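You operate a simulated robot arm through the tools that you are given. There is no shell and no other tool.

The job below is to be done with a simulated robot arm. You get a single attempt, and the scene is never put back.

TASK
Coat just half of the sample on the bed, then lay it on the wire rack.
Fine: check its label against the dial and set the stroke stop; after one stroke park the bar, stop back to FULL.

It is judged by the outcome, as a careful person would: the job done as asked, and still so three seconds after it is handed in. It fails if anything else is knocked over, pushed out of place, dropped, spilled or broken.

THE ROBOT
A 7-joint arm with a two-finger gripper, fixed in place. Base frame: the origin is on the floor under the middle of its stand, x ahead of it, y to its left, z up; the work surface is at about z = 845. Readings come in mm, rad, newtons and seconds.
With the tool pointing down near the work surface it reaches from about 320 to 760 mm from the base axis. Its first joint turns from -2.897 to 2.897 rad. Payload 1.71 kg.
Tool frame: the origin (TCP) lies between the finger pads and is the grasp point; the fingertips stand 20 mm ahead of it; z points along the fingers, y is the line along which they close. The gripper opens to 96 mm; its body begins 113 mm behind the TCP.
Orientation is that of the tool frame in the base frame, as [roll, pitch, yaw] about the fixed x, y, z axes, in that order (R = Rz(yaw) Ry(pitch) Rx(roll)). With the fingers straight down and closing along the base's y, the tool's x points along the base's -x, its y along +y and its z along -z.

THE INTERFACE
- The arm moves only by the tool servo_tool. Its argument "deltas" is a list of rows, each a list of 7 numbers: the shift along the base's x, y, z in mm, then the turn, a rotation vector about the base's x, y, z in rad, then the opening in per cent of the stroke, from 0 (shut) to 100 (fully open). In form: [[x, y, z, rx, ry, rz, grip], ...]. A call has 1 to 20 rows; each row is the pose to reach, as a shift and turn from the pose commanded when the call began. A row lasts 0.2 s, in which the tool goes at most 50 mm and 0.15 rad; a call with a longer step from one row to the next is refused whole, and so is a gripper value outside its range. Where a pose cannot be reached the arm comes as near as it can. A force on the tool above 50 N (or 10 N above the force at the start of the call, whichever is more), or a blocked arm, ends the call early, and 0.2 s more pass. Each finger travels about 153 mm/s and halts on what it meets, pressing with about 33 N; the grip force reading is that of the motor and also rises with nothing between the fingers. The clock runs only during rows and for 0.2 s after the last one: add rows that repeat a pose to give the fingers time. It gives the time, the measured TCP pose, the force on the tool (base axes), the opening and the grip force at its end, in the units of the frame above (readings bear some noise), with the torque about the TCP (base axes, N m) and any sound that the robot's microphone picked up.
- Cameras (640 x 400 px; columns grow to the right, rows downward): "scene" is fixed at [399.7, 648.5, 1570.3]; the picture's right is [-0.99, -0.14, 0.00], its down [-0.13, 0.97, -0.22] and it looks along [0.03, -0.22, -0.98] (base axes); focal length 242 px, centre (320, 200). "wrist" rides on the gripper at [66, 14, -145] in the tool frame; the picture's right is [-0.21, 0.98, 0.00], its down [-0.88, -0.18, -0.44] and it looks along [-0.43, -0.09, 0.90] (tool axes); focal length 275 px, centre (320, 200). There is no depth. A picture from a camera that has moved, and an enlarged one, comes with that camera's place and axes in the base frame and with its lens.
- capture(camera): a new picture of that camera. It takes no simulated time.
- slide_trunk(by): moves the trunk up (or, below 0, down) by that many mm; the arm rides with it, the base frame stays. It gives what a move gives, with no picture.
- close_up(camera, box): a new picture of the part [left, top, right, bottom] of that camera's present view, enlarged. It takes no simulated time.
- job_done(): hands the job in; it is judged then, once.

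Nothing tells you positions but the pictures and the camera data. Unless the task says otherwise, let go and move clear before handing in.

The tools are called after "Request:" by a JSON object that holds its "fn" and its "kwargs". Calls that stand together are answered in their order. servo_tool: Moves the arm, as the interface text tells. Its arguments: {"type":"object","properties":{"deltas":{"type":"array"}},"required":["deltas"]} The other tools are called the same way: slide_trunk (by) moves the trunk up or down; capture (camera) takes a picture; close_up (camera, box) takes an enlarged picture of a part of a camera's view; job_done () hands the job in.

At the start:

```text
clock: 0.0
tool_pos: [263.1, 494.6, 1132.6]
tool_rot: [3.141, -0.002, 3.141]
contact_force: [0.2, 0.1, 0.2]
torque: [-0.02, 0.01, 0.02]
width: 95.9
grasp_force: 0.1
trunk travel left (down, up): [-250.0, 136.0]
```

scene: 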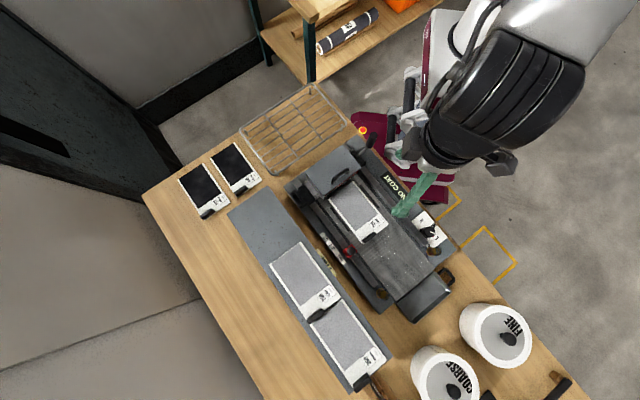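
wrist: 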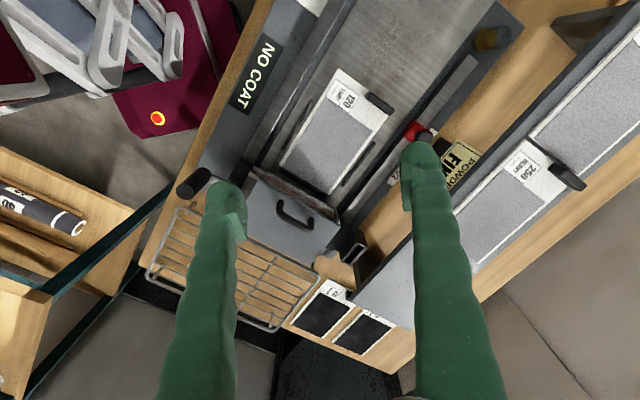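

I see a coating machine with a sample on its bed, a wire rack, jars labelled FINE and COARSE, and a stop with a red part on the near rail. First I'll look at it all closely.

Request:
{"fn": "close_up", "kwargs": {"camera": "scene", "box": [270, 130, 470, 255]}}

Request:
{"fn": "close_up", "kwargs": {"camera": "scene", "box": [340, 230, 600, 400]}}

Request:
{"fn": "close_up", "kwargs": {"camera": "wrist", "box": [220, 0, 540, 200]}}

Request:
{"fn": "close_up", "kwargs": {"camera": "scene", "box": [140, 70, 400, 230]}}

```text
3.20 times, centred on (370, 192) of scene
camera zoom: at [399.7, 648.5, 1570.3], right [-0.99, -0.14, 0.0], down [-0.13, 0.97, -0.22], along [0.03, -0.22, -0.98], focal length 775 px, centre (160, 224)
```

zoom: 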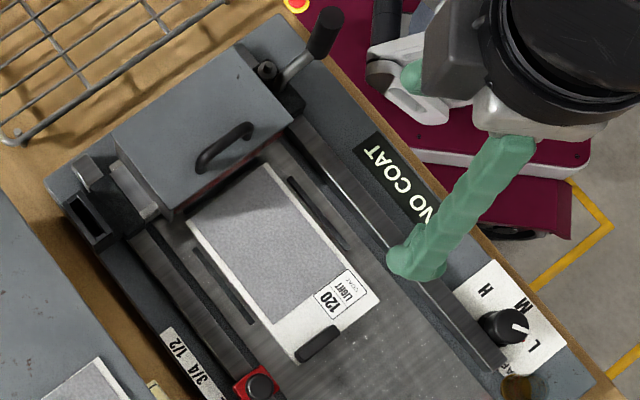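

```text
2.35 times, centred on (470, 315) of scene
camera zoom: at [399.7, 648.5, 1570.3], right [-0.99, -0.14, 0.0], down [-0.13, 0.97, -0.22], along [0.03, -0.22, -0.98], focal length 570 px, centre (-33, -71)
```

zoom: 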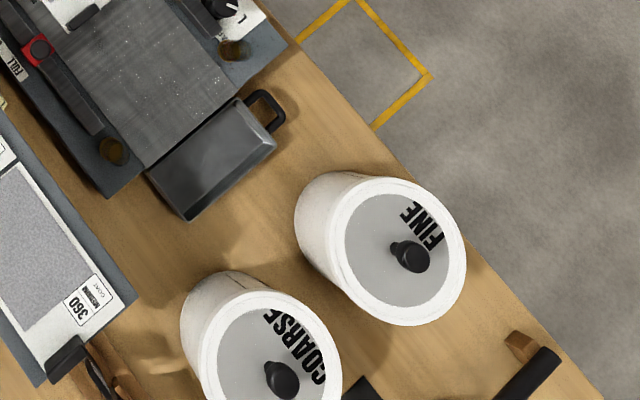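

```text
2.00 times, centred on (380, 100) of wrist
camera zoom: at [198.9, 509.9, 1275.9], right [0.21, 0.98, 0.0], down [0.88, -0.18, 0.44], along [0.43, -0.09, -0.9], focal length 551 px, centre (200, 400)
```

zoom: 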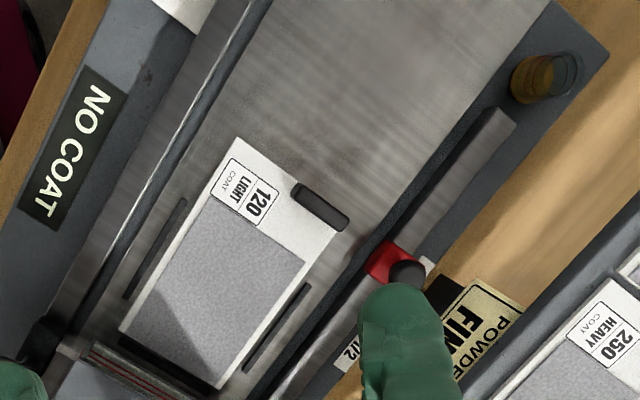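

```text
2.46 times, centred on (270, 150) of scene
camera zoom: at [399.7, 648.5, 1570.3], right [-0.99, -0.14, 0.0], down [-0.13, 0.97, -0.22], along [0.03, -0.22, -0.98], focal length 596 px, centre (443, 323)
```

zoom: 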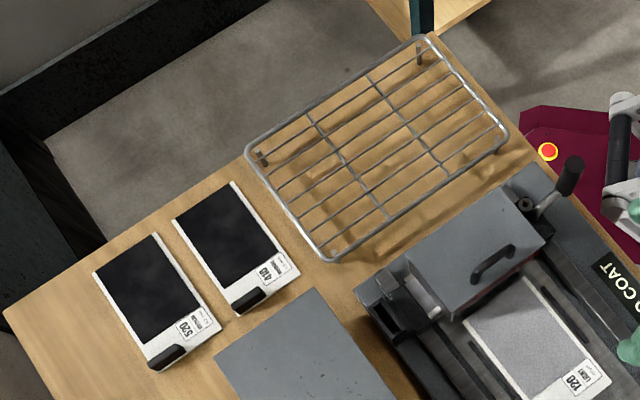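

The sample reads "120 LIGHT COAT" and the stop's scale shows 1/2, 3/4 and FULL. I want tight views of the dial, the stop scale, the bar and its handles.

Request:
{"fn": "close_up", "kwargs": {"camera": "scene", "box": [405, 205, 453, 253]}}

Request:
{"fn": "close_up", "kwargs": {"camera": "scene", "box": [310, 220, 370, 280]}}

Request:
{"fn": "close_up", "kwargs": {"camera": "scene", "box": [280, 125, 390, 215]}}

Request:
{"fn": "close_up", "kwargs": {"camera": "wrist", "box": [160, 140, 380, 310]}}

Request:
{"fn": "close_up", "kwargs": {"camera": "wrist", "box": [380, 20, 540, 200]}}

```text
8.33 times, centred on (429, 229) of scene
camera zoom: at [399.7, 648.5, 1570.3], right [-0.99, -0.14, 0.0], down [-0.13, 0.97, -0.22], along [0.03, -0.22, -0.98], focal length 2018 px, centre (-588, -42)
```

zoom: 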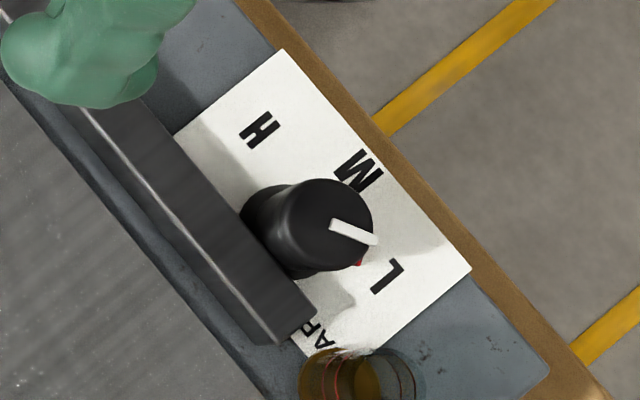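

```text
6.67 times, centred on (340, 250) of scene
camera zoom: at [399.7, 648.5, 1570.3], right [-0.99, -0.14, 0.0], down [-0.13, 0.97, -0.22], along [0.03, -0.22, -0.98], focal length 1614 px, centre (187, -133)
```

zoom: 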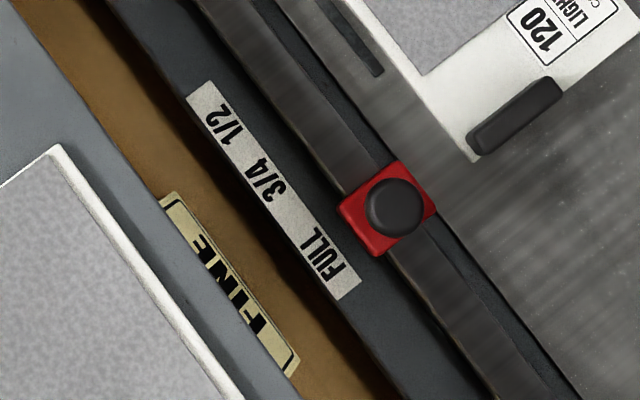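

```text
4.44 times, centred on (335, 170) of scene
camera zoom: at [399.7, 648.5, 1570.3], right [-0.99, -0.14, 0.0], down [-0.13, 0.97, -0.22], along [0.03, -0.22, -0.98], focal length 1076 px, centre (253, 333)
```

zoom: 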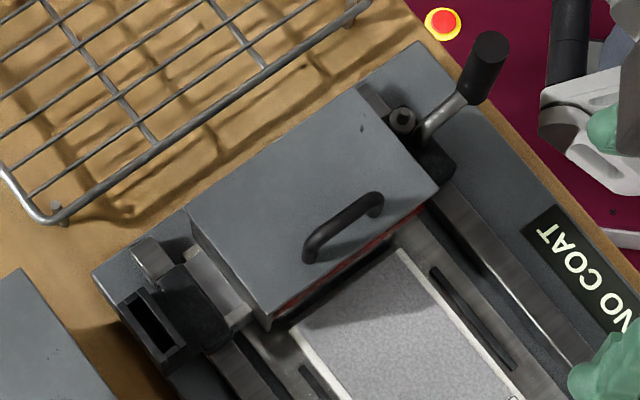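

```text
2.35 times, centred on (270, 225) of wrist
camera zoom: at [198.9, 509.9, 1275.9], right [0.21, 0.98, 0.0], down [0.88, -0.18, 0.44], along [0.43, -0.09, -0.9], focal length 648 px, centre (438, 141)
```

zoom: 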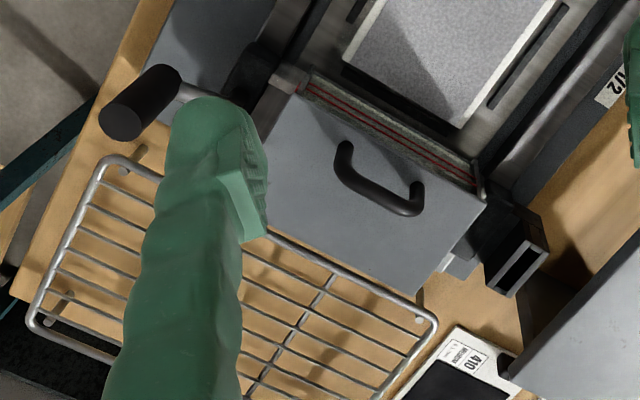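

```text
2.22 times, centred on (460, 110) of wrist
camera zoom: at [198.9, 509.9, 1275.9], right [0.21, 0.98, 0.0], down [0.88, -0.18, 0.44], along [0.43, -0.09, -0.9], focal length 612 px, centre (9, 400)
```

zoom: 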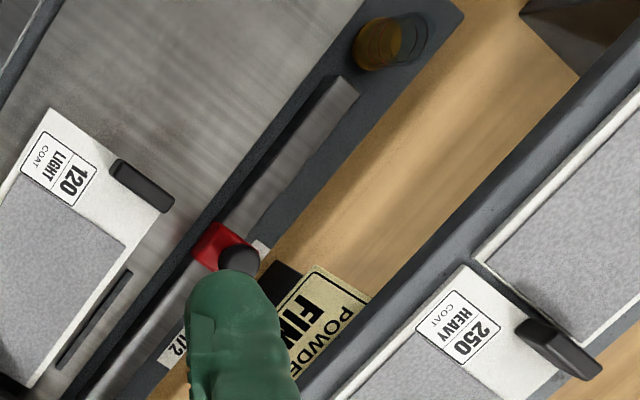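

The sample says LIGHT, and the dial pointer seems to be near L, with the stop at FULL. I'll move the wrist camera back toward the base side to see the dial, the NO COAT label and the bar's lever properly.

Request:
{"fn": "servo_tool", "kwargs": {"deltas": [[-45, 0, 20, 0, 0, 0, 100], [-90, 0, 30, 0, 0, 0, 100], [-135, 0, 30, 0, 0, 0, 100], [-180, 0, 30, 0, 0, 0, 100], [-220, -10, 30, 0, 0, 0, 100], [-250, -20, 30, 0, 0, 0, 100], [-250, -20, 30, 0, 0, 0, 100]]}}

Request:
{"fn": "capture", "kwargs": {"camera": "wrist"}}

Request:
{"fn": "capture", "kwargs": {"camera": "scene"}}

```text
clock: 1.8
tool_pos: [57.4, 474.8, 1137.4]
tool_rot: [-3.083, 0.026, 2.976]
contact_force: [-0.4, 1.4, -0.4]
torque: [-0.02, 0.01, -0.03]
width: 95.9
grasp_force: 0.2
trunk travel left (down, up): [-250.0, 136.0]
stopped in row 7: the arm was blocked; the commanded pose is now the measured one
```

```text
taken
camera wrist: at [-6.5, 508.6, 1279.0], right [0.37, 0.93, -0.05], down [0.83, -0.3, 0.48], along [0.43, -0.22, -0.88], focal length 275 px, centre (320, 200)
```

wrist: 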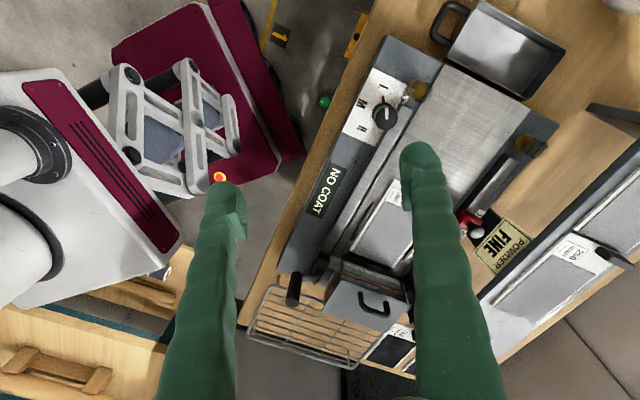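

```text
taken
```

scene: 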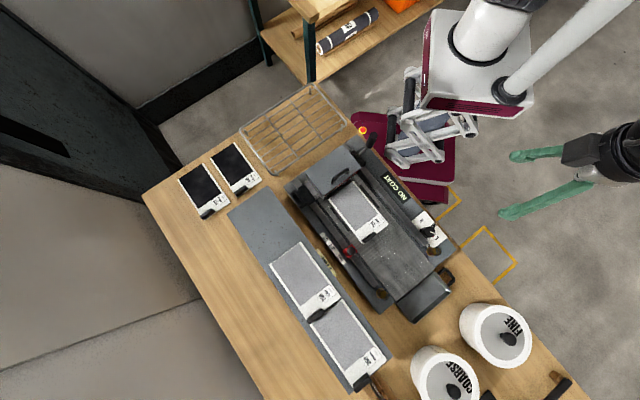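

The arm met a joint limit there, but this gives an unobstructed view. Next come enlargements of the dial, the card, the bar and its lever.

Request:
{"fn": "close_up", "kwargs": {"camera": "wrist", "box": [340, 60, 440, 150]}}

Request:
{"fn": "close_up", "kwargs": {"camera": "wrist", "box": [270, 220, 430, 350]}}

Request:
{"fn": "close_up", "kwargs": {"camera": "wrist", "box": [430, 120, 550, 270]}}

Request:
{"fn": "close_up", "kwargs": {"camera": "scene", "box": [330, 130, 450, 250]}}

Request:
{"fn": "close_up", "kwargs": {"camera": "scene", "box": [405, 200, 455, 250]}}

```text
4.44 times, centred on (390, 105) of wrist
camera zoom: at [-6.5, 508.6, 1279.0], right [0.37, 0.93, -0.05], down [0.83, -0.3, 0.48], along [0.43, -0.22, -0.88], focal length 1224 px, centre (9, 622)
```

zoom: 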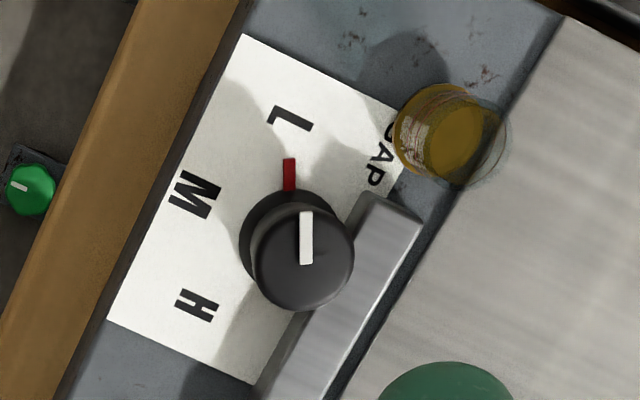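

```text
3.08 times, centred on (350, 285) of wrist
camera zoom: at [-6.5, 508.6, 1279.0], right [0.37, 0.93, -0.05], down [0.83, -0.3, 0.48], along [0.43, -0.22, -0.88], focal length 847 px, centre (228, -62)
```

zoom: 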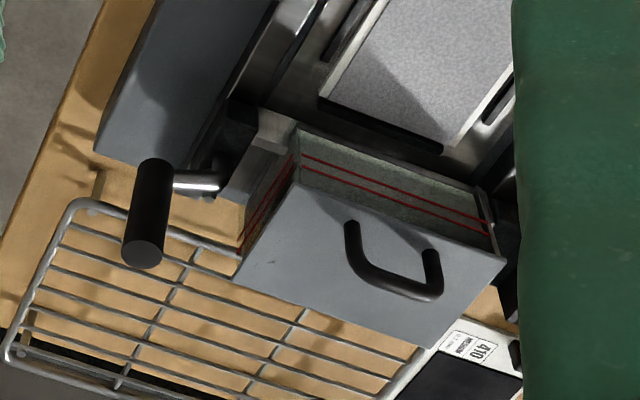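

```text
2.67 times, centred on (490, 195) of wrist
camera zoom: at [-6.5, 508.6, 1279.0], right [0.37, 0.93, -0.05], down [0.83, -0.3, 0.48], along [0.43, -0.22, -0.88], focal length 734 px, centre (-133, 213)
```

zoom: 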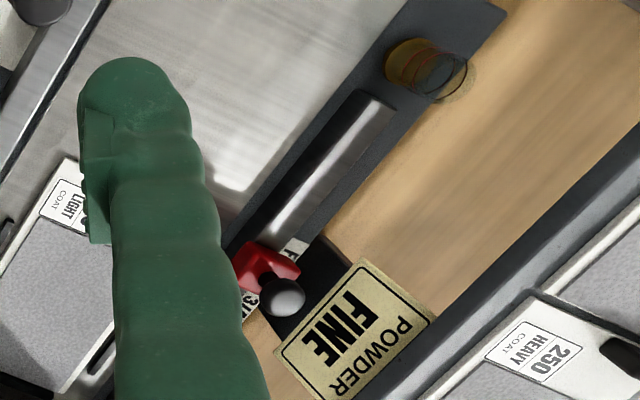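

```text
3.33 times, centred on (390, 190) of scene
camera zoom: at [399.7, 648.5, 1570.3], right [-0.99, -0.14, 0.0], down [-0.13, 0.97, -0.22], along [0.03, -0.22, -0.98], focal length 807 px, centre (87, 233)
```

zoom: 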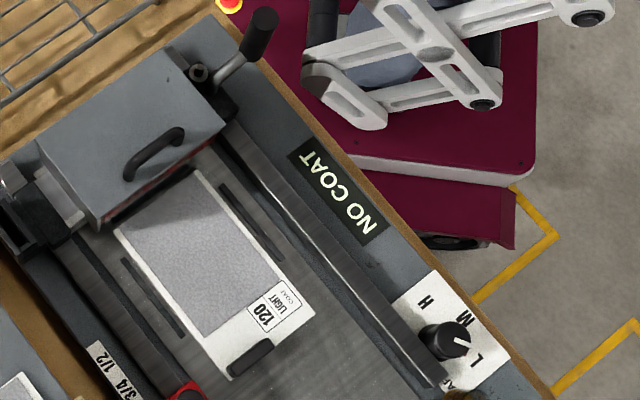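

```text
8.00 times, centred on (430, 225) of scene
camera zoom: at [399.7, 648.5, 1570.3], right [-0.99, -0.14, 0.0], down [-0.13, 0.97, -0.22], along [0.03, -0.22, -0.98], focal length 1937 px, centre (-560, 0)
```

zoom: 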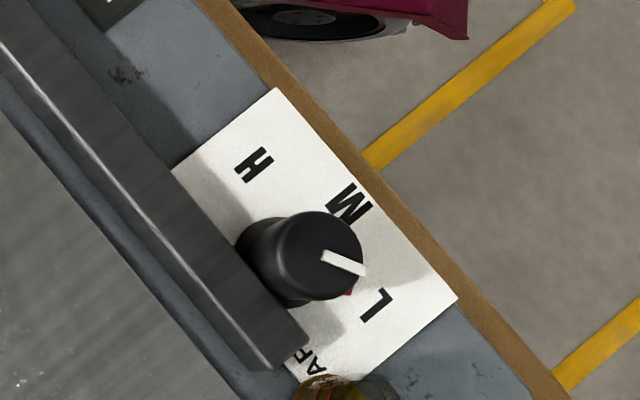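

The dial pointer lines up with L, which matches LIGHT, so it needs no change. The powder card says FINE. The bar has a vertical black grip post on its robot side, and the stop is a red slider with a black knob. I'll level the tool and turn it to line up with the machine, whose stroke runs at about 135°.

Request:
{"fn": "servo_tool", "kwargs": {"deltas": [[40, 0, 10, 0.03, 0.008, 0, 100], [80, 0, 20, 0.0621, 0.0159, 0, 100], [120, 0, 30, 0.0621, 0.0159, 0, 100], [140, 0, 30, 0.0621, 0.0159, 0, 100], [140, 0, 30, 0.0621, 0.0159, 0, 100]]}}

```text
clock: 3.0
tool_pos: [179.3, 477.3, 1171.3]
tool_rot: [3.13, 0.002, 3.016]
contact_force: [-0.5, 0.1, -0.6]
torque: [0.0, 0.03, -0.04]
width: 96.1
grasp_force: 0.1
trunk travel left (down, up): [-250.0, 136.0]
```

Request:
{"fn": "servo_tool", "kwargs": {"deltas": [[0, 0, 0, 0, 0, 0.14, 100], [0, 0, 0, 0, 0, 0.28, 100], [0, 0, 0, 0, 0, 0.42, 100], [0, 0, 0, 0, 0, 0.56, 100], [0, 0, 0, 0, 0, 0.7, 100], [0, 0, 0, 0, 0, 0.84, 100], [0, 0, 0, 0, 0, 0.951, 100], [0, 0, 0, 0, 0, 0.951, 100], [0, 0, 0, 0, 0, 0.951, 100]]}}

Request:
{"fn": "capture", "kwargs": {"camera": "wrist"}}

```text
clock: 5.0
tool_pos: [179.6, 476.4, 1171.1]
tool_rot: [3.13, 0.002, -2.316]
contact_force: [-0.5, 0.1, 0.0]
torque: [0.0, -0.02, -0.01]
width: 95.9
grasp_force: 0.0
trunk travel left (down, up): [-250.0, 136.0]
```

```text
taken
camera wrist: at [126.1, 436.6, 1315.5], right [-0.58, 0.82, 0.01], down [0.73, 0.51, 0.44], along [0.36, 0.27, -0.9], focal length 275 px, centre (320, 200)
```

wrist: 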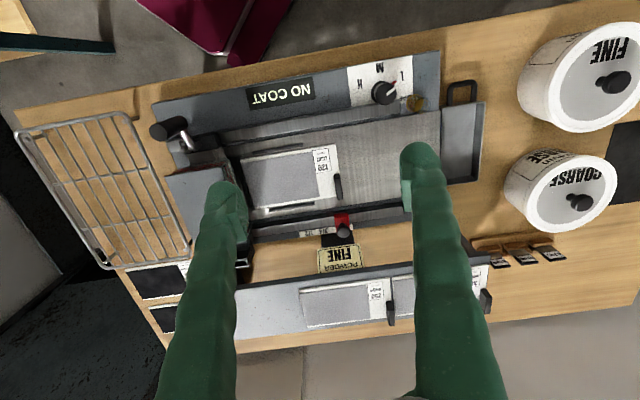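

The tool is nearly lined up with the machine. I'll trim the remaining yaw and tilt, then take measurement views from two places.

Request:
{"fn": "servo_tool", "kwargs": {"deltas": [[20, 20, -10, -0.0079, -0.0085, -0.04, 100], [40, 40, -20, -0.0079, -0.0085, -0.04, 100], [60, 40, -20, -0.0079, -0.0085, -0.04, 100], [60, 40, -20, -0.0079, -0.0085, -0.04, 100], [60, 40, -20, -0.0079, -0.0085, -0.04, 100]]}}

Request:
{"fn": "capture", "kwargs": {"camera": "wrist"}}

```text
clock: 6.2
tool_pos: [238.5, 517.0, 1151.0]
tool_rot: [-3.141, 0.0, -2.358]
contact_force: [-0.6, -0.8, 0.4]
torque: [0.02, -0.01, 0.0]
width: 96.0
grasp_force: 0.0
trunk travel left (down, up): [-250.0, 136.0]
```

```text
taken
camera wrist: at [183.6, 479.5, 1295.4], right [-0.55, 0.84, 0.0], down [0.75, 0.49, 0.45], along [0.37, 0.24, -0.89], focal length 275 px, centre (320, 200)
```

wrist: 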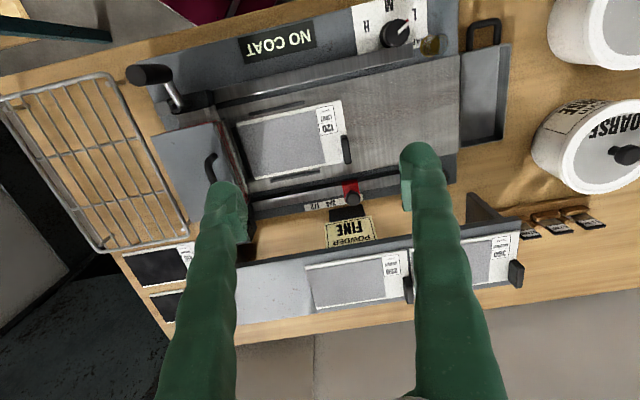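

Request:
{"fn": "close_up", "kwargs": {"camera": "wrist", "box": [240, 90, 400, 250]}}

Request:
{"fn": "close_up", "kwargs": {"camera": "wrist", "box": [110, 50, 270, 210]}}

Request:
{"fn": "close_up", "kwargs": {"camera": "wrist", "box": [0, 60, 200, 260]}}

Request:
{"fn": "close_up", "kwargs": {"camera": "wrist", "box": [340, 0, 460, 70]}}

```text
2.50 times, centred on (320, 170) of wrist
camera zoom: at [183.6, 479.5, 1295.4], right [-0.55, 0.84, 0.0], down [0.75, 0.49, 0.45], along [0.37, 0.24, -0.89], focal length 688 px, centre (320, 275)
```

zoom: 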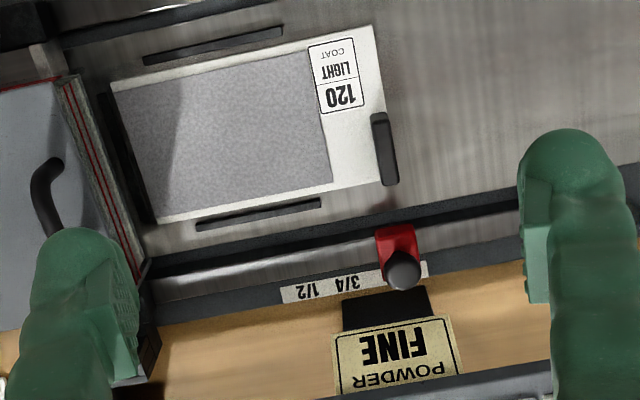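

```text
2.50 times, centred on (190, 130) of wrist
camera zoom: at [183.6, 479.5, 1295.4], right [-0.55, 0.84, 0.0], down [0.75, 0.49, 0.45], along [0.37, 0.24, -0.89], focal length 688 px, centre (645, 375)
```

zoom: 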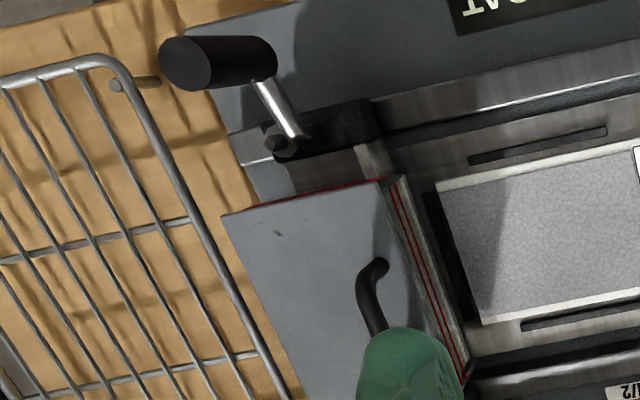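

```text
2.00 times, centred on (100, 160) of wrist
camera zoom: at [183.6, 479.5, 1295.4], right [-0.55, 0.84, 0.0], down [0.75, 0.49, 0.45], along [0.37, 0.24, -0.89], focal length 551 px, centre (760, 280)
```

zoom: 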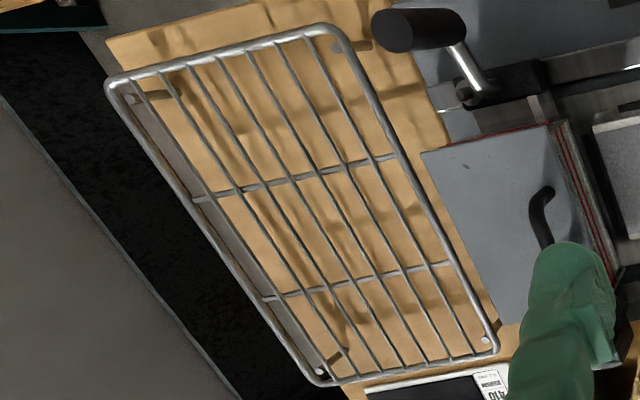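

```text
5.33 times, centred on (400, 35) of wrist
camera zoom: at [183.6, 479.5, 1295.4], right [-0.55, 0.84, 0.0], down [0.75, 0.49, 0.45], along [0.37, 0.24, -0.89], focal length 1468 px, centre (-107, 1080)
```

zoom: 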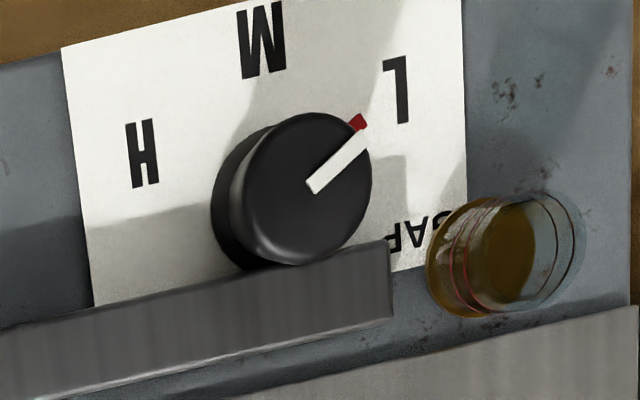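

The vertical grip on the bar stands at about (300, 321) with its top near z 974. I'll look closer at the NO COAT label, the bar's two end brackets and the card to understand how the mechanism works.

Request:
{"fn": "close_up", "kwargs": {"camera": "wrist", "box": [230, 15, 330, 75]}}

Request:
{"fn": "close_up", "kwargs": {"camera": "wrist", "box": [120, 60, 200, 110]}}

Request:
{"fn": "close_up", "kwargs": {"camera": "scene", "box": [350, 125, 390, 165]}}

Request:
{"fn": "close_up", "kwargs": {"camera": "scene", "box": [280, 170, 345, 225]}}

Request:
{"fn": "close_up", "kwargs": {"camera": "scene", "box": [375, 170, 415, 205]}}

```text
6.40 times, centred on (280, 45) of wrist
camera zoom: at [183.6, 479.5, 1295.4], right [-0.55, 0.84, 0.0], down [0.75, 0.49, 0.45], along [0.37, 0.24, -0.89], focal length 1762 px, centre (576, 1192)
```

zoom: 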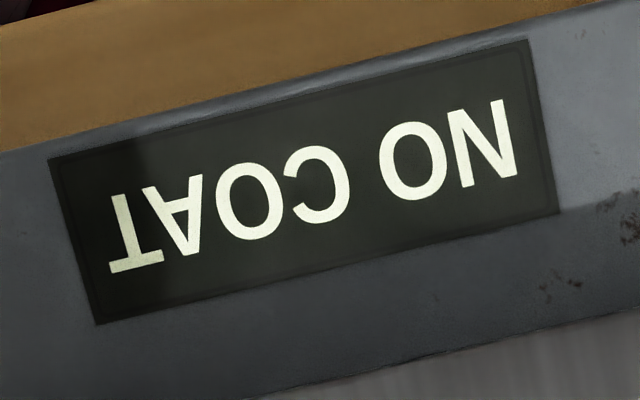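

```text
8.00 times, centred on (160, 85) of wrist
camera zoom: at [183.6, 479.5, 1295.4], right [-0.55, 0.84, 0.0], down [0.75, 0.49, 0.45], along [0.37, 0.24, -0.89], focal length 2202 px, centre (1600, 1120)
```

zoom: 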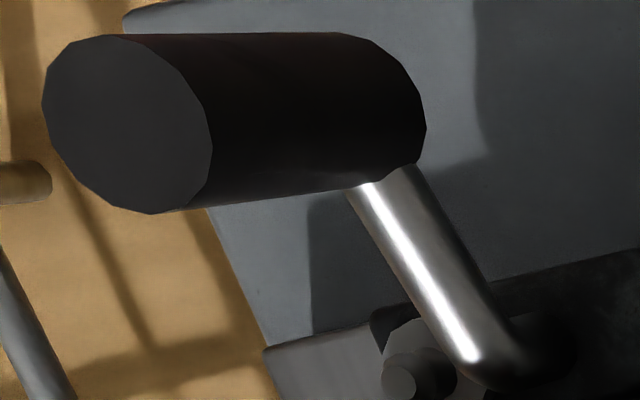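

```text
10.00 times, centred on (370, 145) of scene
camera zoom: at [399.7, 648.5, 1570.3], right [-0.99, -0.14, 0.0], down [-0.13, 0.97, -0.22], along [0.03, -0.22, -0.98], focal length 2421 px, centre (-180, 750)
```

zoom: 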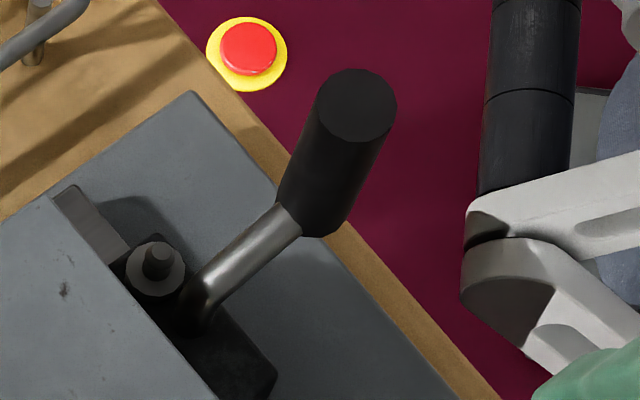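

```text
7.27 times, centred on (312, 198) of scene
camera zoom: at [399.7, 648.5, 1570.3], right [-0.99, -0.14, 0.0], down [-0.13, 0.97, -0.22], along [0.03, -0.22, -0.98], focal length 1761 px, centre (374, 218)
```

zoom: 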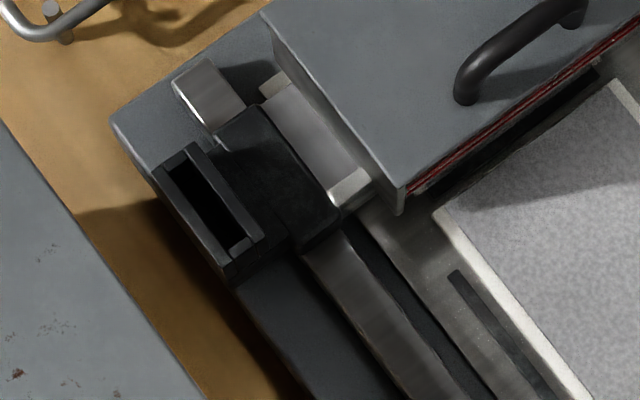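

```text
11.43 times, centred on (395, 188) of scene
camera zoom: at [399.7, 648.5, 1570.3], right [-0.99, -0.14, 0.0], down [-0.13, 0.97, -0.22], along [0.03, -0.22, -0.98], focal length 2767 px, centre (-537, 343)
```

zoom: 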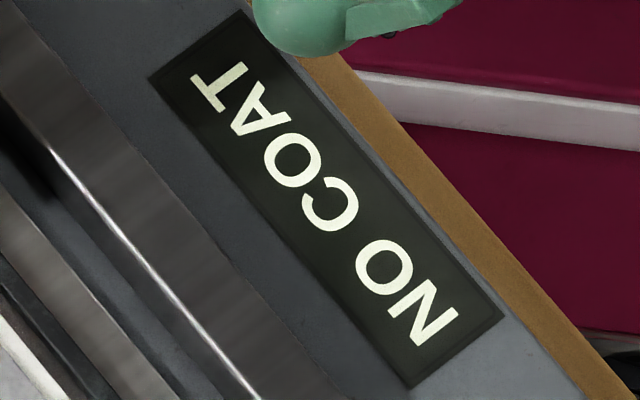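

The NO COAT panel looks like a status display, so it should give me feedback. Next I'll go over the stop for a closer look at its scale.

Request:
{"fn": "servo_tool", "kwargs": {"deltas": [[25, 22, -15, 0, 0, 0, 100], [50, 45, -35, 0, 0, 0, 100], [75, 68, -65, 0, 0, 0, 100], [100, 90, -100, 0, 0, 0, 100], [100, 90, -100, 0, 0, 0, 100]]}}

Request:
{"fn": "capture", "kwargs": {"camera": "wrist"}}

Request:
{"fn": "close_up", "kwargs": {"camera": "wrist", "box": [240, 70, 400, 190]}}

```text
clock: 7.4
tool_pos: [340.0, 608.4, 1050.7]
tool_rot: [-3.141, 0.003, -2.356]
contact_force: [0.2, 0.4, -0.1]
torque: [0.0, -0.02, 0.0]
width: 96.0
grasp_force: 0.1
trunk travel left (down, up): [-250.0, 136.0]
```

```text
taken
camera wrist: at [283.4, 571.1, 1195.4], right [-0.55, 0.84, 0.0], down [0.75, 0.49, 0.45], along [0.38, 0.24, -0.89], focal length 275 px, centre (320, 200)
```

wrist: 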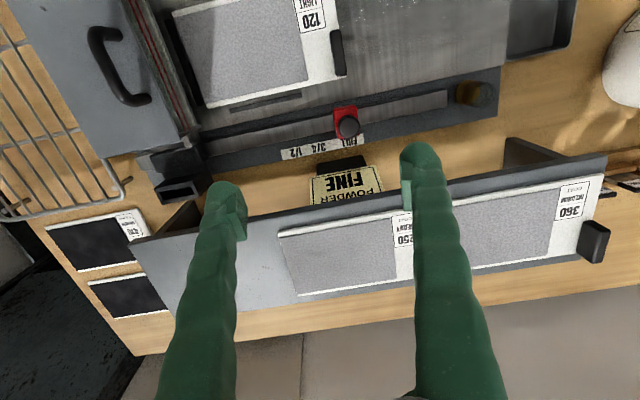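

```text
3.33 times, centred on (320, 130) of wrist
camera zoom: at [283.4, 571.1, 1195.4], right [-0.55, 0.84, 0.0], down [0.75, 0.49, 0.45], along [0.38, 0.24, -0.89], focal length 918 px, centre (320, 433)
```

zoom: 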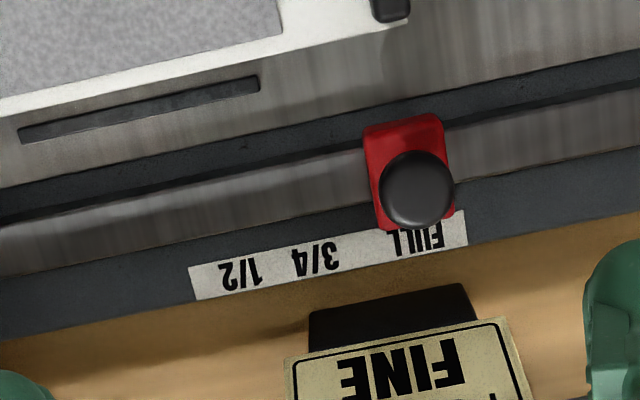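

The stop's scale is now clear: it sits at FULL, and 1/2 is about 68 mm back toward the bar. I'll bring the open fingers above the stop knob, with the closing line along the stroke.

Request:
{"fn": "servo_tool", "kwargs": {"deltas": [[-11, 10, -40, 0, 0, 0, 62], [-22, 20, -80, 0, 0, 0, 62], [-22, 20, -90, 0, 0, 0, 62], [-22, 20, -90, 0, 0, 0, 62]]}}

Request:
{"fn": "capture", "kwargs": {"camera": "wrist"}}

Request:
{"fn": "close_up", "kwargs": {"camera": "wrist", "box": [250, 80, 410, 200]}}

```text
clock: 8.4
tool_pos: [317.9, 626.7, 959.0]
tool_rot: [-3.141, 0.001, -2.357]
contact_force: [0.3, -0.8, 0.0]
torque: [-0.03, -0.01, 0.02]
width: 59.6
grasp_force: 0.1
trunk travel left (down, up): [-250.0, 136.0]
```

```text
taken
camera wrist: at [261.8, 591.0, 1104.1], right [-0.55, 0.84, 0.0], down [0.75, 0.49, 0.45], along [0.37, 0.24, -0.89], focal length 275 px, centre (320, 200)
```

wrist: 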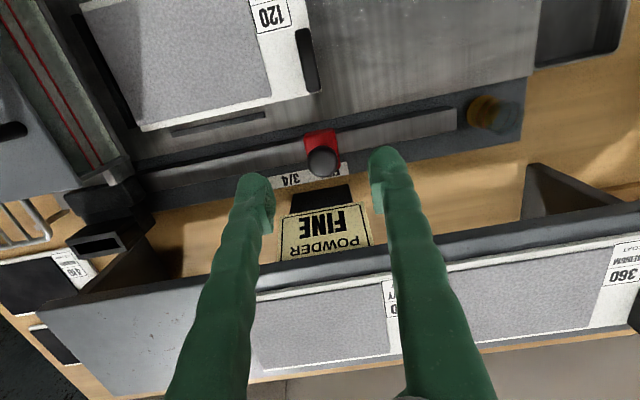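

```text
3.33 times, centred on (330, 140) of wrist
camera zoom: at [261.8, 591.0, 1104.1], right [-0.55, 0.84, 0.0], down [0.75, 0.49, 0.45], along [0.37, 0.24, -0.89], focal length 918 px, centre (287, 400)
```

zoom: 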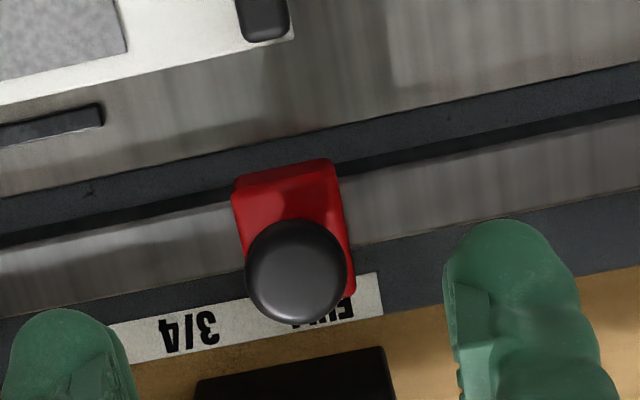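

The knob is about 2–3 mm to the +s side of the tool axis, with its top near z 903. I'll trim that and descend with the fingers straddling the knob.

Request:
{"fn": "servo_tool", "kwargs": {"deltas": [[-1.5, 2, -15, 0, 0, 0, 62], [-1.5, 2, -30, 0, 0, 0, 62], [-1.5, 2, -40, 0, 0, 0, 62], [-1.5, 2, -48, 0, 0, 0, 62], [-1.5, 2, -48, 0, 0, 0, 62]]}}

Request:
{"fn": "capture", "kwargs": {"camera": "wrist"}}

Request:
{"fn": "close_up", "kwargs": {"camera": "scene", "box": [300, 210, 400, 290]}}

Request:
{"fn": "close_up", "kwargs": {"camera": "wrist", "box": [240, 110, 400, 210]}}

```text
clock: 9.6
tool_pos: [316.1, 629.2, 911.8]
tool_rot: [3.141, 0.002, -2.358]
contact_force: [0.6, 0.1, -0.5]
torque: [0.0, 0.03, -0.01]
width: 59.5
grasp_force: 0.1
trunk travel left (down, up): [-250.0, 136.0]
```

```text
taken
camera wrist: at [260.0, 592.7, 1056.7], right [-0.55, 0.84, 0.0], down [0.75, 0.49, 0.45], along [0.37, 0.24, -0.89], focal length 275 px, centre (320, 200)
```

wrist: 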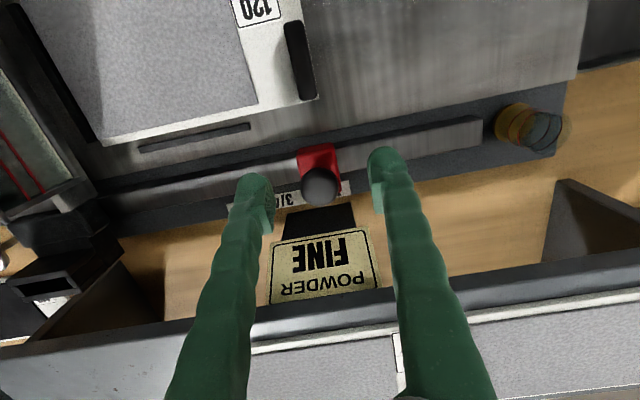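

```text
5.00 times, centred on (350, 250) of scene
camera zoom: at [399.7, 648.5, 1570.3], right [-0.99, -0.14, 0.0], down [-0.13, 0.97, -0.22], along [0.03, -0.22, -0.98], focal length 1211 px, centre (170, -50)
```

zoom: 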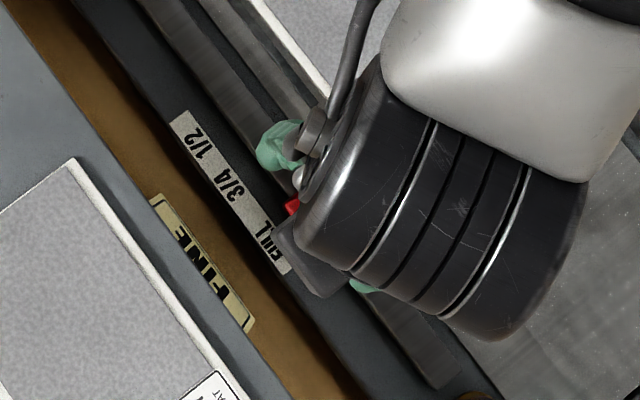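

```text
4.00 times, centred on (320, 160) of wrist
camera zoom: at [260.0, 592.7, 1056.7], right [-0.55, 0.84, 0.0], down [0.75, 0.49, 0.45], along [0.37, 0.24, -0.89], focal length 1101 px, centre (320, 360)
```

zoom: 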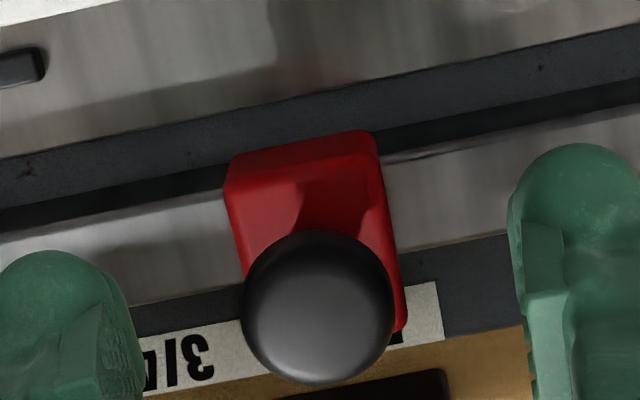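

The knob is centred between the fingers. I'll go 7 mm lower and close on it.

Request:
{"fn": "servo_tool", "kwargs": {"deltas": [[0, 0, -4, 0, 0, 0, 62], [0, 0, -7, 0, 0, 0, 62], [0, 0, -7, 0, 0, 0, 40], [0, 0, -7, 0, 0, 0, 20], [0, 0, -7, 0, 0, 0, 15], [0, 0, -7, 0, 0, 0, 15]]}}

Request:
{"fn": "close_up", "kwargs": {"camera": "wrist", "box": [240, 110, 400, 210]}}

```text
clock: 11.0
tool_pos: [315.9, 627.8, 906.9]
tool_rot: [-3.138, 0.002, -2.358]
contact_force: [0.7, -2.5, -1.1]
torque: [0.04, -0.03, -0.05]
width: 19.8
grasp_force: 34.8
trunk travel left (down, up): [-250.0, 136.0]
```

```text
4.00 times, centred on (320, 160) of wrist
camera zoom: at [260.3, 592.2, 1049.8], right [-0.55, 0.84, 0.0], down [0.75, 0.49, 0.45], along [0.37, 0.24, -0.9], focal length 1101 px, centre (320, 360)
```

zoom: 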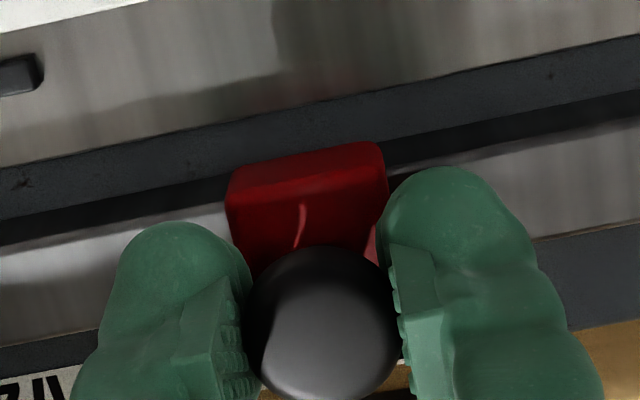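

The knob is gripped at 19.8 mm. I'll try a small slide of 12 mm toward the bar and watch the force and sound.

Request:
{"fn": "servo_tool", "kwargs": {"deltas": [[2.1, -2.1, 0, 0, 0, 0, 12], [4.2, -4.2, 0, 0, 0, 0, 12], [6.4, -6.4, 0, 0, 0, 0, 12], [8.5, -8.5, 0, 0, 0, 0, 12], [8.5, -8.5, 0, 0, 0, 0, 12]]}}

Request:
{"fn": "capture", "kwargs": {"camera": "wrist"}}

Request:
{"fn": "close_up", "kwargs": {"camera": "scene", "box": [300, 210, 400, 290]}}

```text
clock: 12.2
tool_pos: [324.2, 619.1, 906.4]
tool_rot: [-3.14, 0.003, -2.357]
contact_force: [-2.4, 0.7, -4.8]
torque: [0.17, -0.14, 0.02]
width: 19.5
grasp_force: 35.3
trunk travel left (down, up): [-250.0, 136.0]
```

```text
taken
camera wrist: at [268.6, 584.0, 1049.9], right [-0.55, 0.84, 0.0], down [0.75, 0.49, 0.45], along [0.37, 0.24, -0.9], focal length 275 px, centre (320, 200)
```

wrist: 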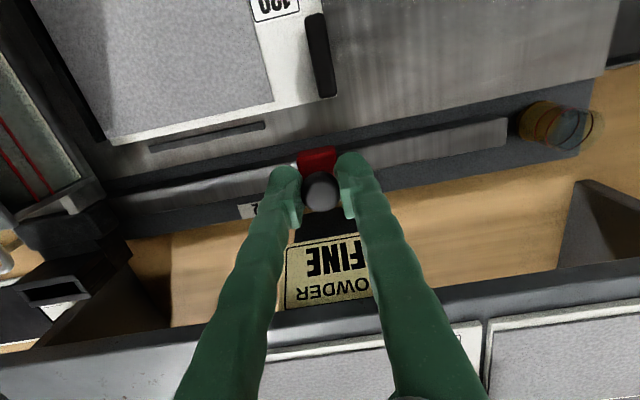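

```text
5.00 times, centred on (350, 250) of scene
camera zoom: at [399.7, 648.5, 1570.3], right [-0.99, -0.14, 0.0], down [-0.13, 0.97, -0.22], along [0.03, -0.22, -0.98], focal length 1211 px, centre (170, -50)
```

zoom: 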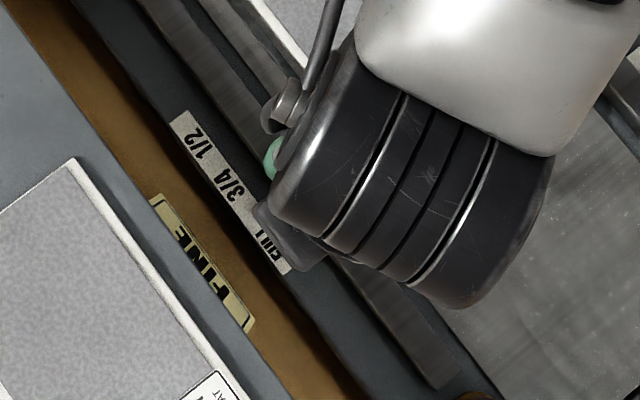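

The stop slides smoothly with the gripper. I'll carry on to near the 1/2 mark.

Request:
{"fn": "servo_tool", "kwargs": {"deltas": [[5, -5, 0, 0, 0, 0, 12], [10, -10, 0, 0, 0, 0, 12], [15, -15, 0, 0, 0, 0, 12], [20, -20, 0, 0, 0, 0, 12], [25, -25, 0, 0, 0, 0, 12], [30, -30, 0, 0, 0, 0, 12], [35.4, -35.4, 0, 0, 0, 0, 12], [35.4, -35.4, 0, 0, 0, 0, 12]]}}

Request:
{"fn": "capture", "kwargs": {"camera": "wrist"}}

Request:
{"fn": "close_up", "kwargs": {"camera": "wrist", "box": [240, 110, 400, 210]}}

Request:
{"fn": "close_up", "kwargs": {"camera": "scene", "box": [300, 210, 400, 290]}}

```text
clock: 14.0
tool_pos: [359.4, 584.8, 905.3]
tool_rot: [-3.14, 0.002, -2.358]
contact_force: [-1.2, -2.5, -1.4]
torque: [0.0, -0.06, 0.0]
width: 19.6
grasp_force: 34.8
trunk travel left (down, up): [-250.0, 136.0]
```

```text
taken
camera wrist: at [304.3, 548.1, 1049.8], right [-0.55, 0.84, 0.0], down [0.75, 0.49, 0.45], along [0.38, 0.24, -0.89], focal length 275 px, centre (320, 200)
```

wrist: 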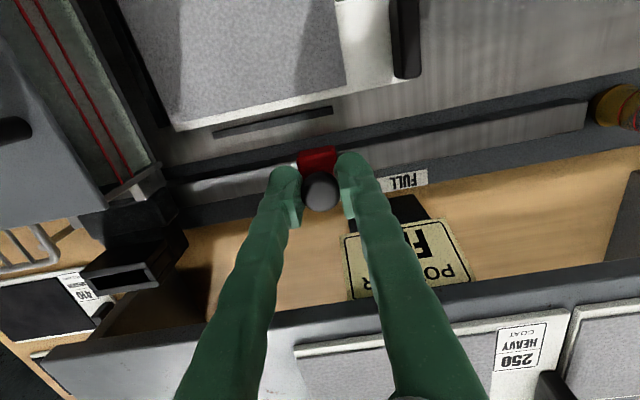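

```text
4.00 times, centred on (320, 160) of wrist
camera zoom: at [304.3, 548.1, 1049.8], right [-0.55, 0.84, 0.0], down [0.75, 0.49, 0.45], along [0.38, 0.24, -0.89], focal length 1101 px, centre (320, 360)
```

zoom: 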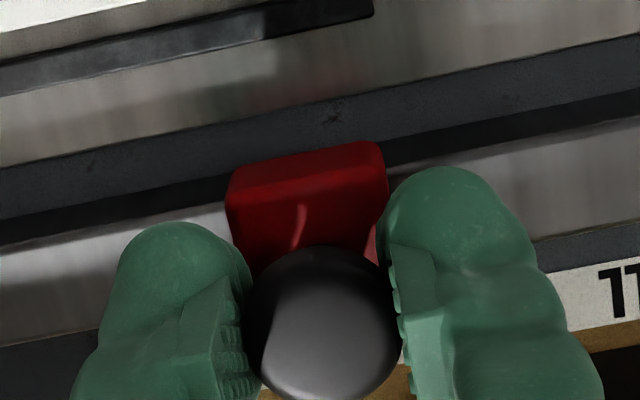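

```text
5.00 times, centred on (350, 250) of scene
camera zoom: at [399.7, 648.5, 1570.3], right [-0.99, -0.14, 0.0], down [-0.13, 0.97, -0.22], along [0.03, -0.22, -0.98], focal length 1211 px, centre (170, -50)
```

zoom: 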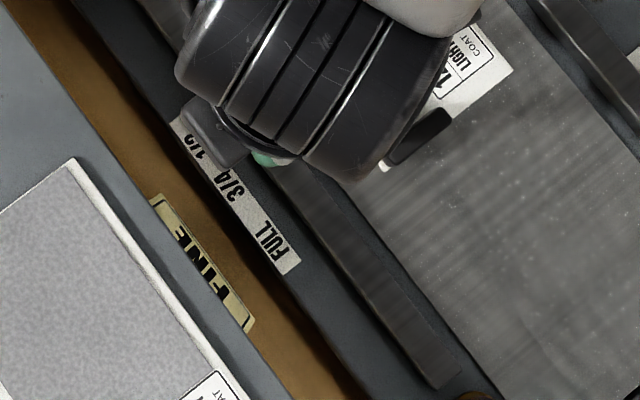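

The stop is about 7 mm short of 1/2. I'll move the rest of the way, open the fingers, rise and check.

Request:
{"fn": "servo_tool", "kwargs": {"deltas": [[2.6, -2.6, 0, 0, 0, 0, 12], [5.2, -5.2, 0, 0, 0, 0, 12], [5.2, -5.2, 0, 0, 0, 0, 12], [5.2, -5.2, 0, 0, 0, 0, 40], [5.2, -5.2, 0, 0, 0, 0, 62], [5.2, -5.2, 0, 0, 0, 0, 62], [5.2, -5.2, 30, 0, 0, 0, 62], [5.2, -5.2, 65, 0, 0, 0, 80], [5.2, -5.2, 100, 0, 0, 0, 100], [5.2, -5.2, 140, 0, 0, 0, 100], [5.2, -5.2, 140, 0, 0, 0, 100]]}}

Request:
{"fn": "capture", "kwargs": {"camera": "wrist"}}

Request:
{"fn": "close_up", "kwargs": {"camera": "wrist", "box": [240, 70, 400, 190]}}

```text
clock: 16.4
tool_pos: [364.9, 579.7, 1046.2]
tool_rot: [-3.14, 0.003, -2.357]
contact_force: [-0.1, -0.4, -0.2]
torque: [0.0, -0.03, 0.0]
width: 96.0
grasp_force: 0.0
trunk travel left (down, up): [-250.0, 136.0]
```

```text
taken
camera wrist: at [308.5, 544.2, 1190.0], right [-0.55, 0.84, 0.0], down [0.75, 0.49, 0.45], along [0.37, 0.24, -0.9], focal length 275 px, centre (320, 200)
```

wrist: 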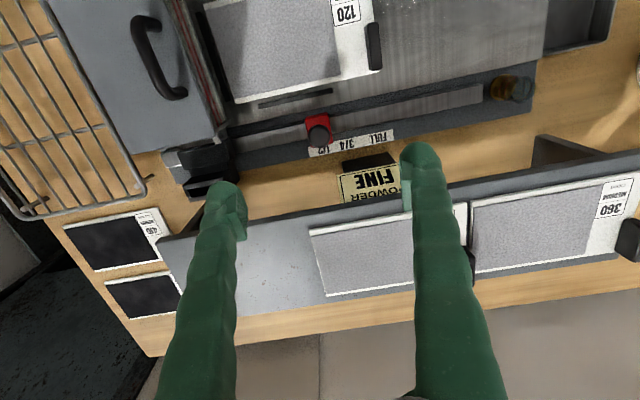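

```text
3.33 times, centred on (320, 130) of wrist
camera zoom: at [308.5, 544.2, 1190.0], right [-0.55, 0.84, 0.0], down [0.75, 0.49, 0.45], along [0.37, 0.24, -0.9], focal length 918 px, centre (320, 433)
```

zoom: 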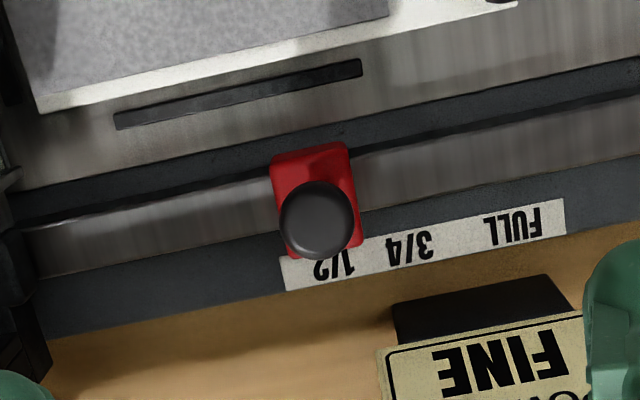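

The stop now lines up with 1/2 to within about a millimetre. It slides on little force, so the bar must touch it gently. Next I'll go above the bar's grip post to measure it.

Request:
{"fn": "servo_tool", "kwargs": {"deltas": [[-8, -30, 25, 0, 0, 0, 100], [-18, -75, 50, 0, 0, 0, 100], [-28, -120, 54, 0, 0, 0, 100], [-40, -165, 54, 0, 0, 0, 100], [-52, -210, 54, 0, 0, 0, 100], [-65, -255, 54, 0, 0, 0, 100], [-65, -255, 54, 0, 0, 0, 100], [-65, -255, 54, 0, 0, 0, 100]]}}

Request:
{"fn": "capture", "kwargs": {"camera": "wrist"}}

Request:
{"fn": "close_up", "kwargs": {"camera": "wrist", "box": [220, 60, 420, 200]}}

Request:
{"fn": "close_up", "kwargs": {"camera": "scene", "box": [280, 200, 480, 320]}}

```text
refused: row 2 steps farther than a row can; nothing moved
```

```text
taken
camera wrist: at [308.5, 544.2, 1190.0], right [-0.55, 0.84, 0.0], down [0.75, 0.49, 0.45], along [0.37, 0.24, -0.9], focal length 275 px, centre (320, 200)
```

wrist: 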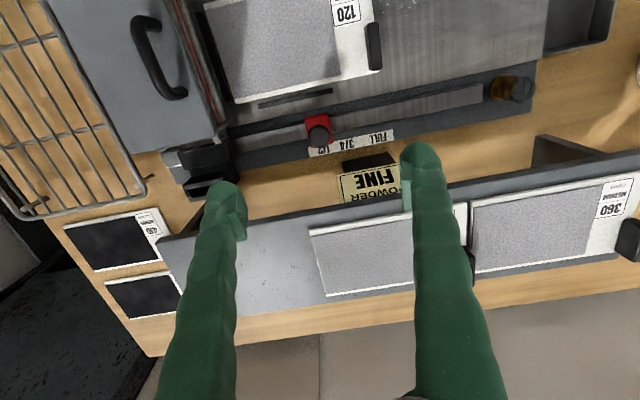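

```text
2.86 times, centred on (320, 130) of wrist
camera zoom: at [308.5, 544.2, 1190.0], right [-0.55, 0.84, 0.0], down [0.75, 0.49, 0.45], along [0.37, 0.24, -0.9], focal length 786 px, centre (320, 400)
```

zoom: 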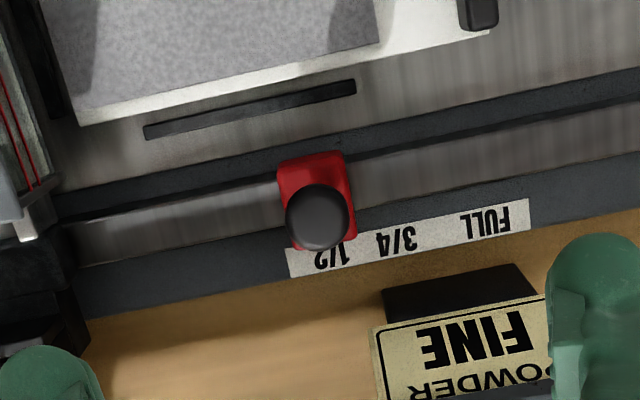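

```text
3.20 times, centred on (380, 260) of scene
camera zoom: at [399.7, 648.5, 1570.3], right [-0.99, -0.14, 0.0], down [-0.13, 0.97, -0.22], along [0.03, -0.22, -0.98], focal length 775 px, centre (128, 8)
```

zoom: 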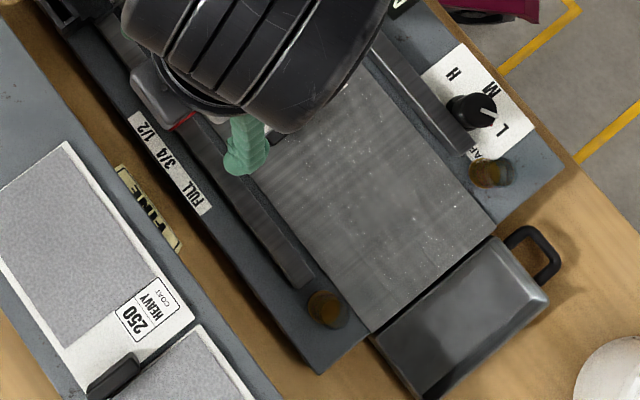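

A row was too long, so nothing moved. I'll repeat it with shorter steps.

Request:
{"fn": "servo_tool", "kwargs": {"deltas": [[-6, -25, 30, 0, 0, 0, 100], [-16, -65, 50, 0, 0, 0, 100], [-26, -105, 54, 0, 0, 0, 100], [-36, -145, 54, 0, 0, 0, 100], [-46, -185, 54, 0, 0, 0, 100], [-56, -222, 54, 0, 0, 0, 100], [-65, -255, 54, 0, 0, 0, 100], [-65, -255, 54, 0, 0, 0, 100], [-65, -255, 54, 0, 0, 0, 100]]}}

Request:
{"fn": "capture", "kwargs": {"camera": "wrist"}}

Request:
{"fn": "close_up", "kwargs": {"camera": "wrist", "box": [220, 60, 420, 200]}}

Request:
{"fn": "close_up", "kwargs": {"camera": "scene", "box": [290, 190, 390, 280]}}

```text
clock: 18.4
tool_pos: [300.3, 322.6, 1099.5]
tool_rot: [-3.141, 0.004, -2.358]
contact_force: [0.4, 0.6, -0.3]
torque: [0.0, 0.02, 0.0]
width: 95.9
grasp_force: 0.0
trunk travel left (down, up): [-250.0, 136.0]
```

```text
taken
camera wrist: at [243.6, 287.9, 1244.3], right [-0.55, 0.84, 0.0], down [0.75, 0.49, 0.45], along [0.37, 0.24, -0.89], focal length 275 px, centre (320, 200)
```

wrist: 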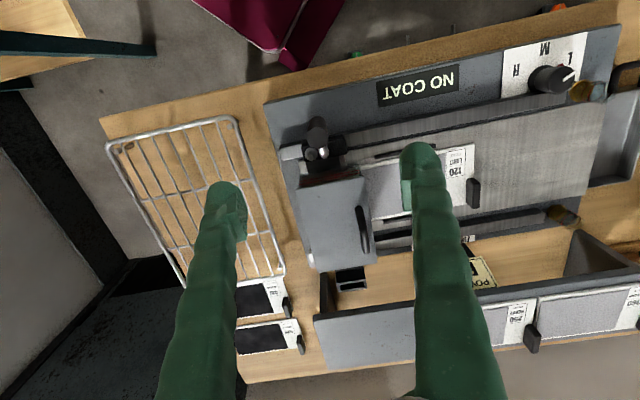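

```text
2.86 times, centred on (320, 130) of wrist
camera zoom: at [243.6, 287.9, 1244.3], right [-0.55, 0.84, 0.0], down [0.75, 0.49, 0.45], along [0.37, 0.24, -0.89], focal length 786 px, centre (320, 400)
```

zoom: 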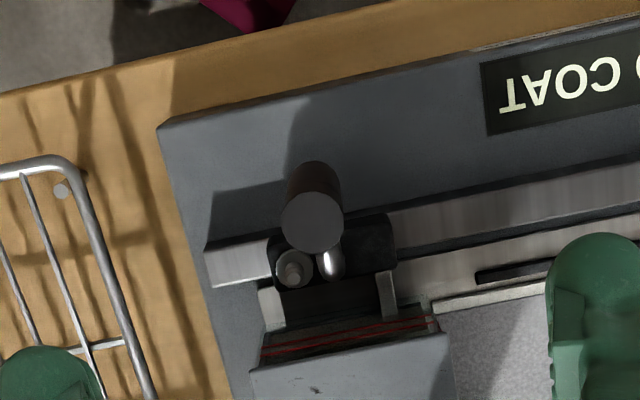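

```text
4.44 times, centred on (340, 235) of scene
camera zoom: at [399.7, 648.5, 1570.3], right [-0.99, -0.14, 0.0], down [-0.13, 0.97, -0.22], along [0.03, -0.22, -0.98], focal length 1076 px, centre (231, 44)
```

zoom: 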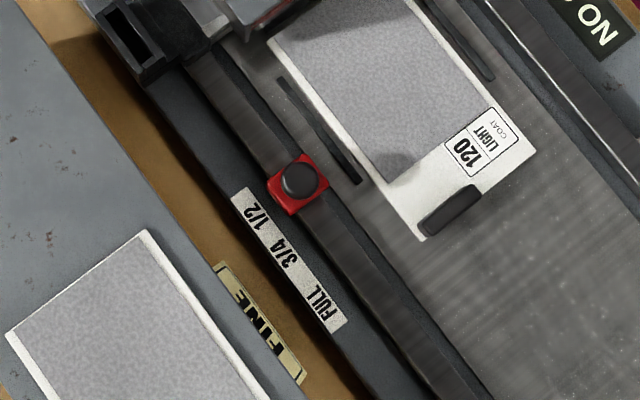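

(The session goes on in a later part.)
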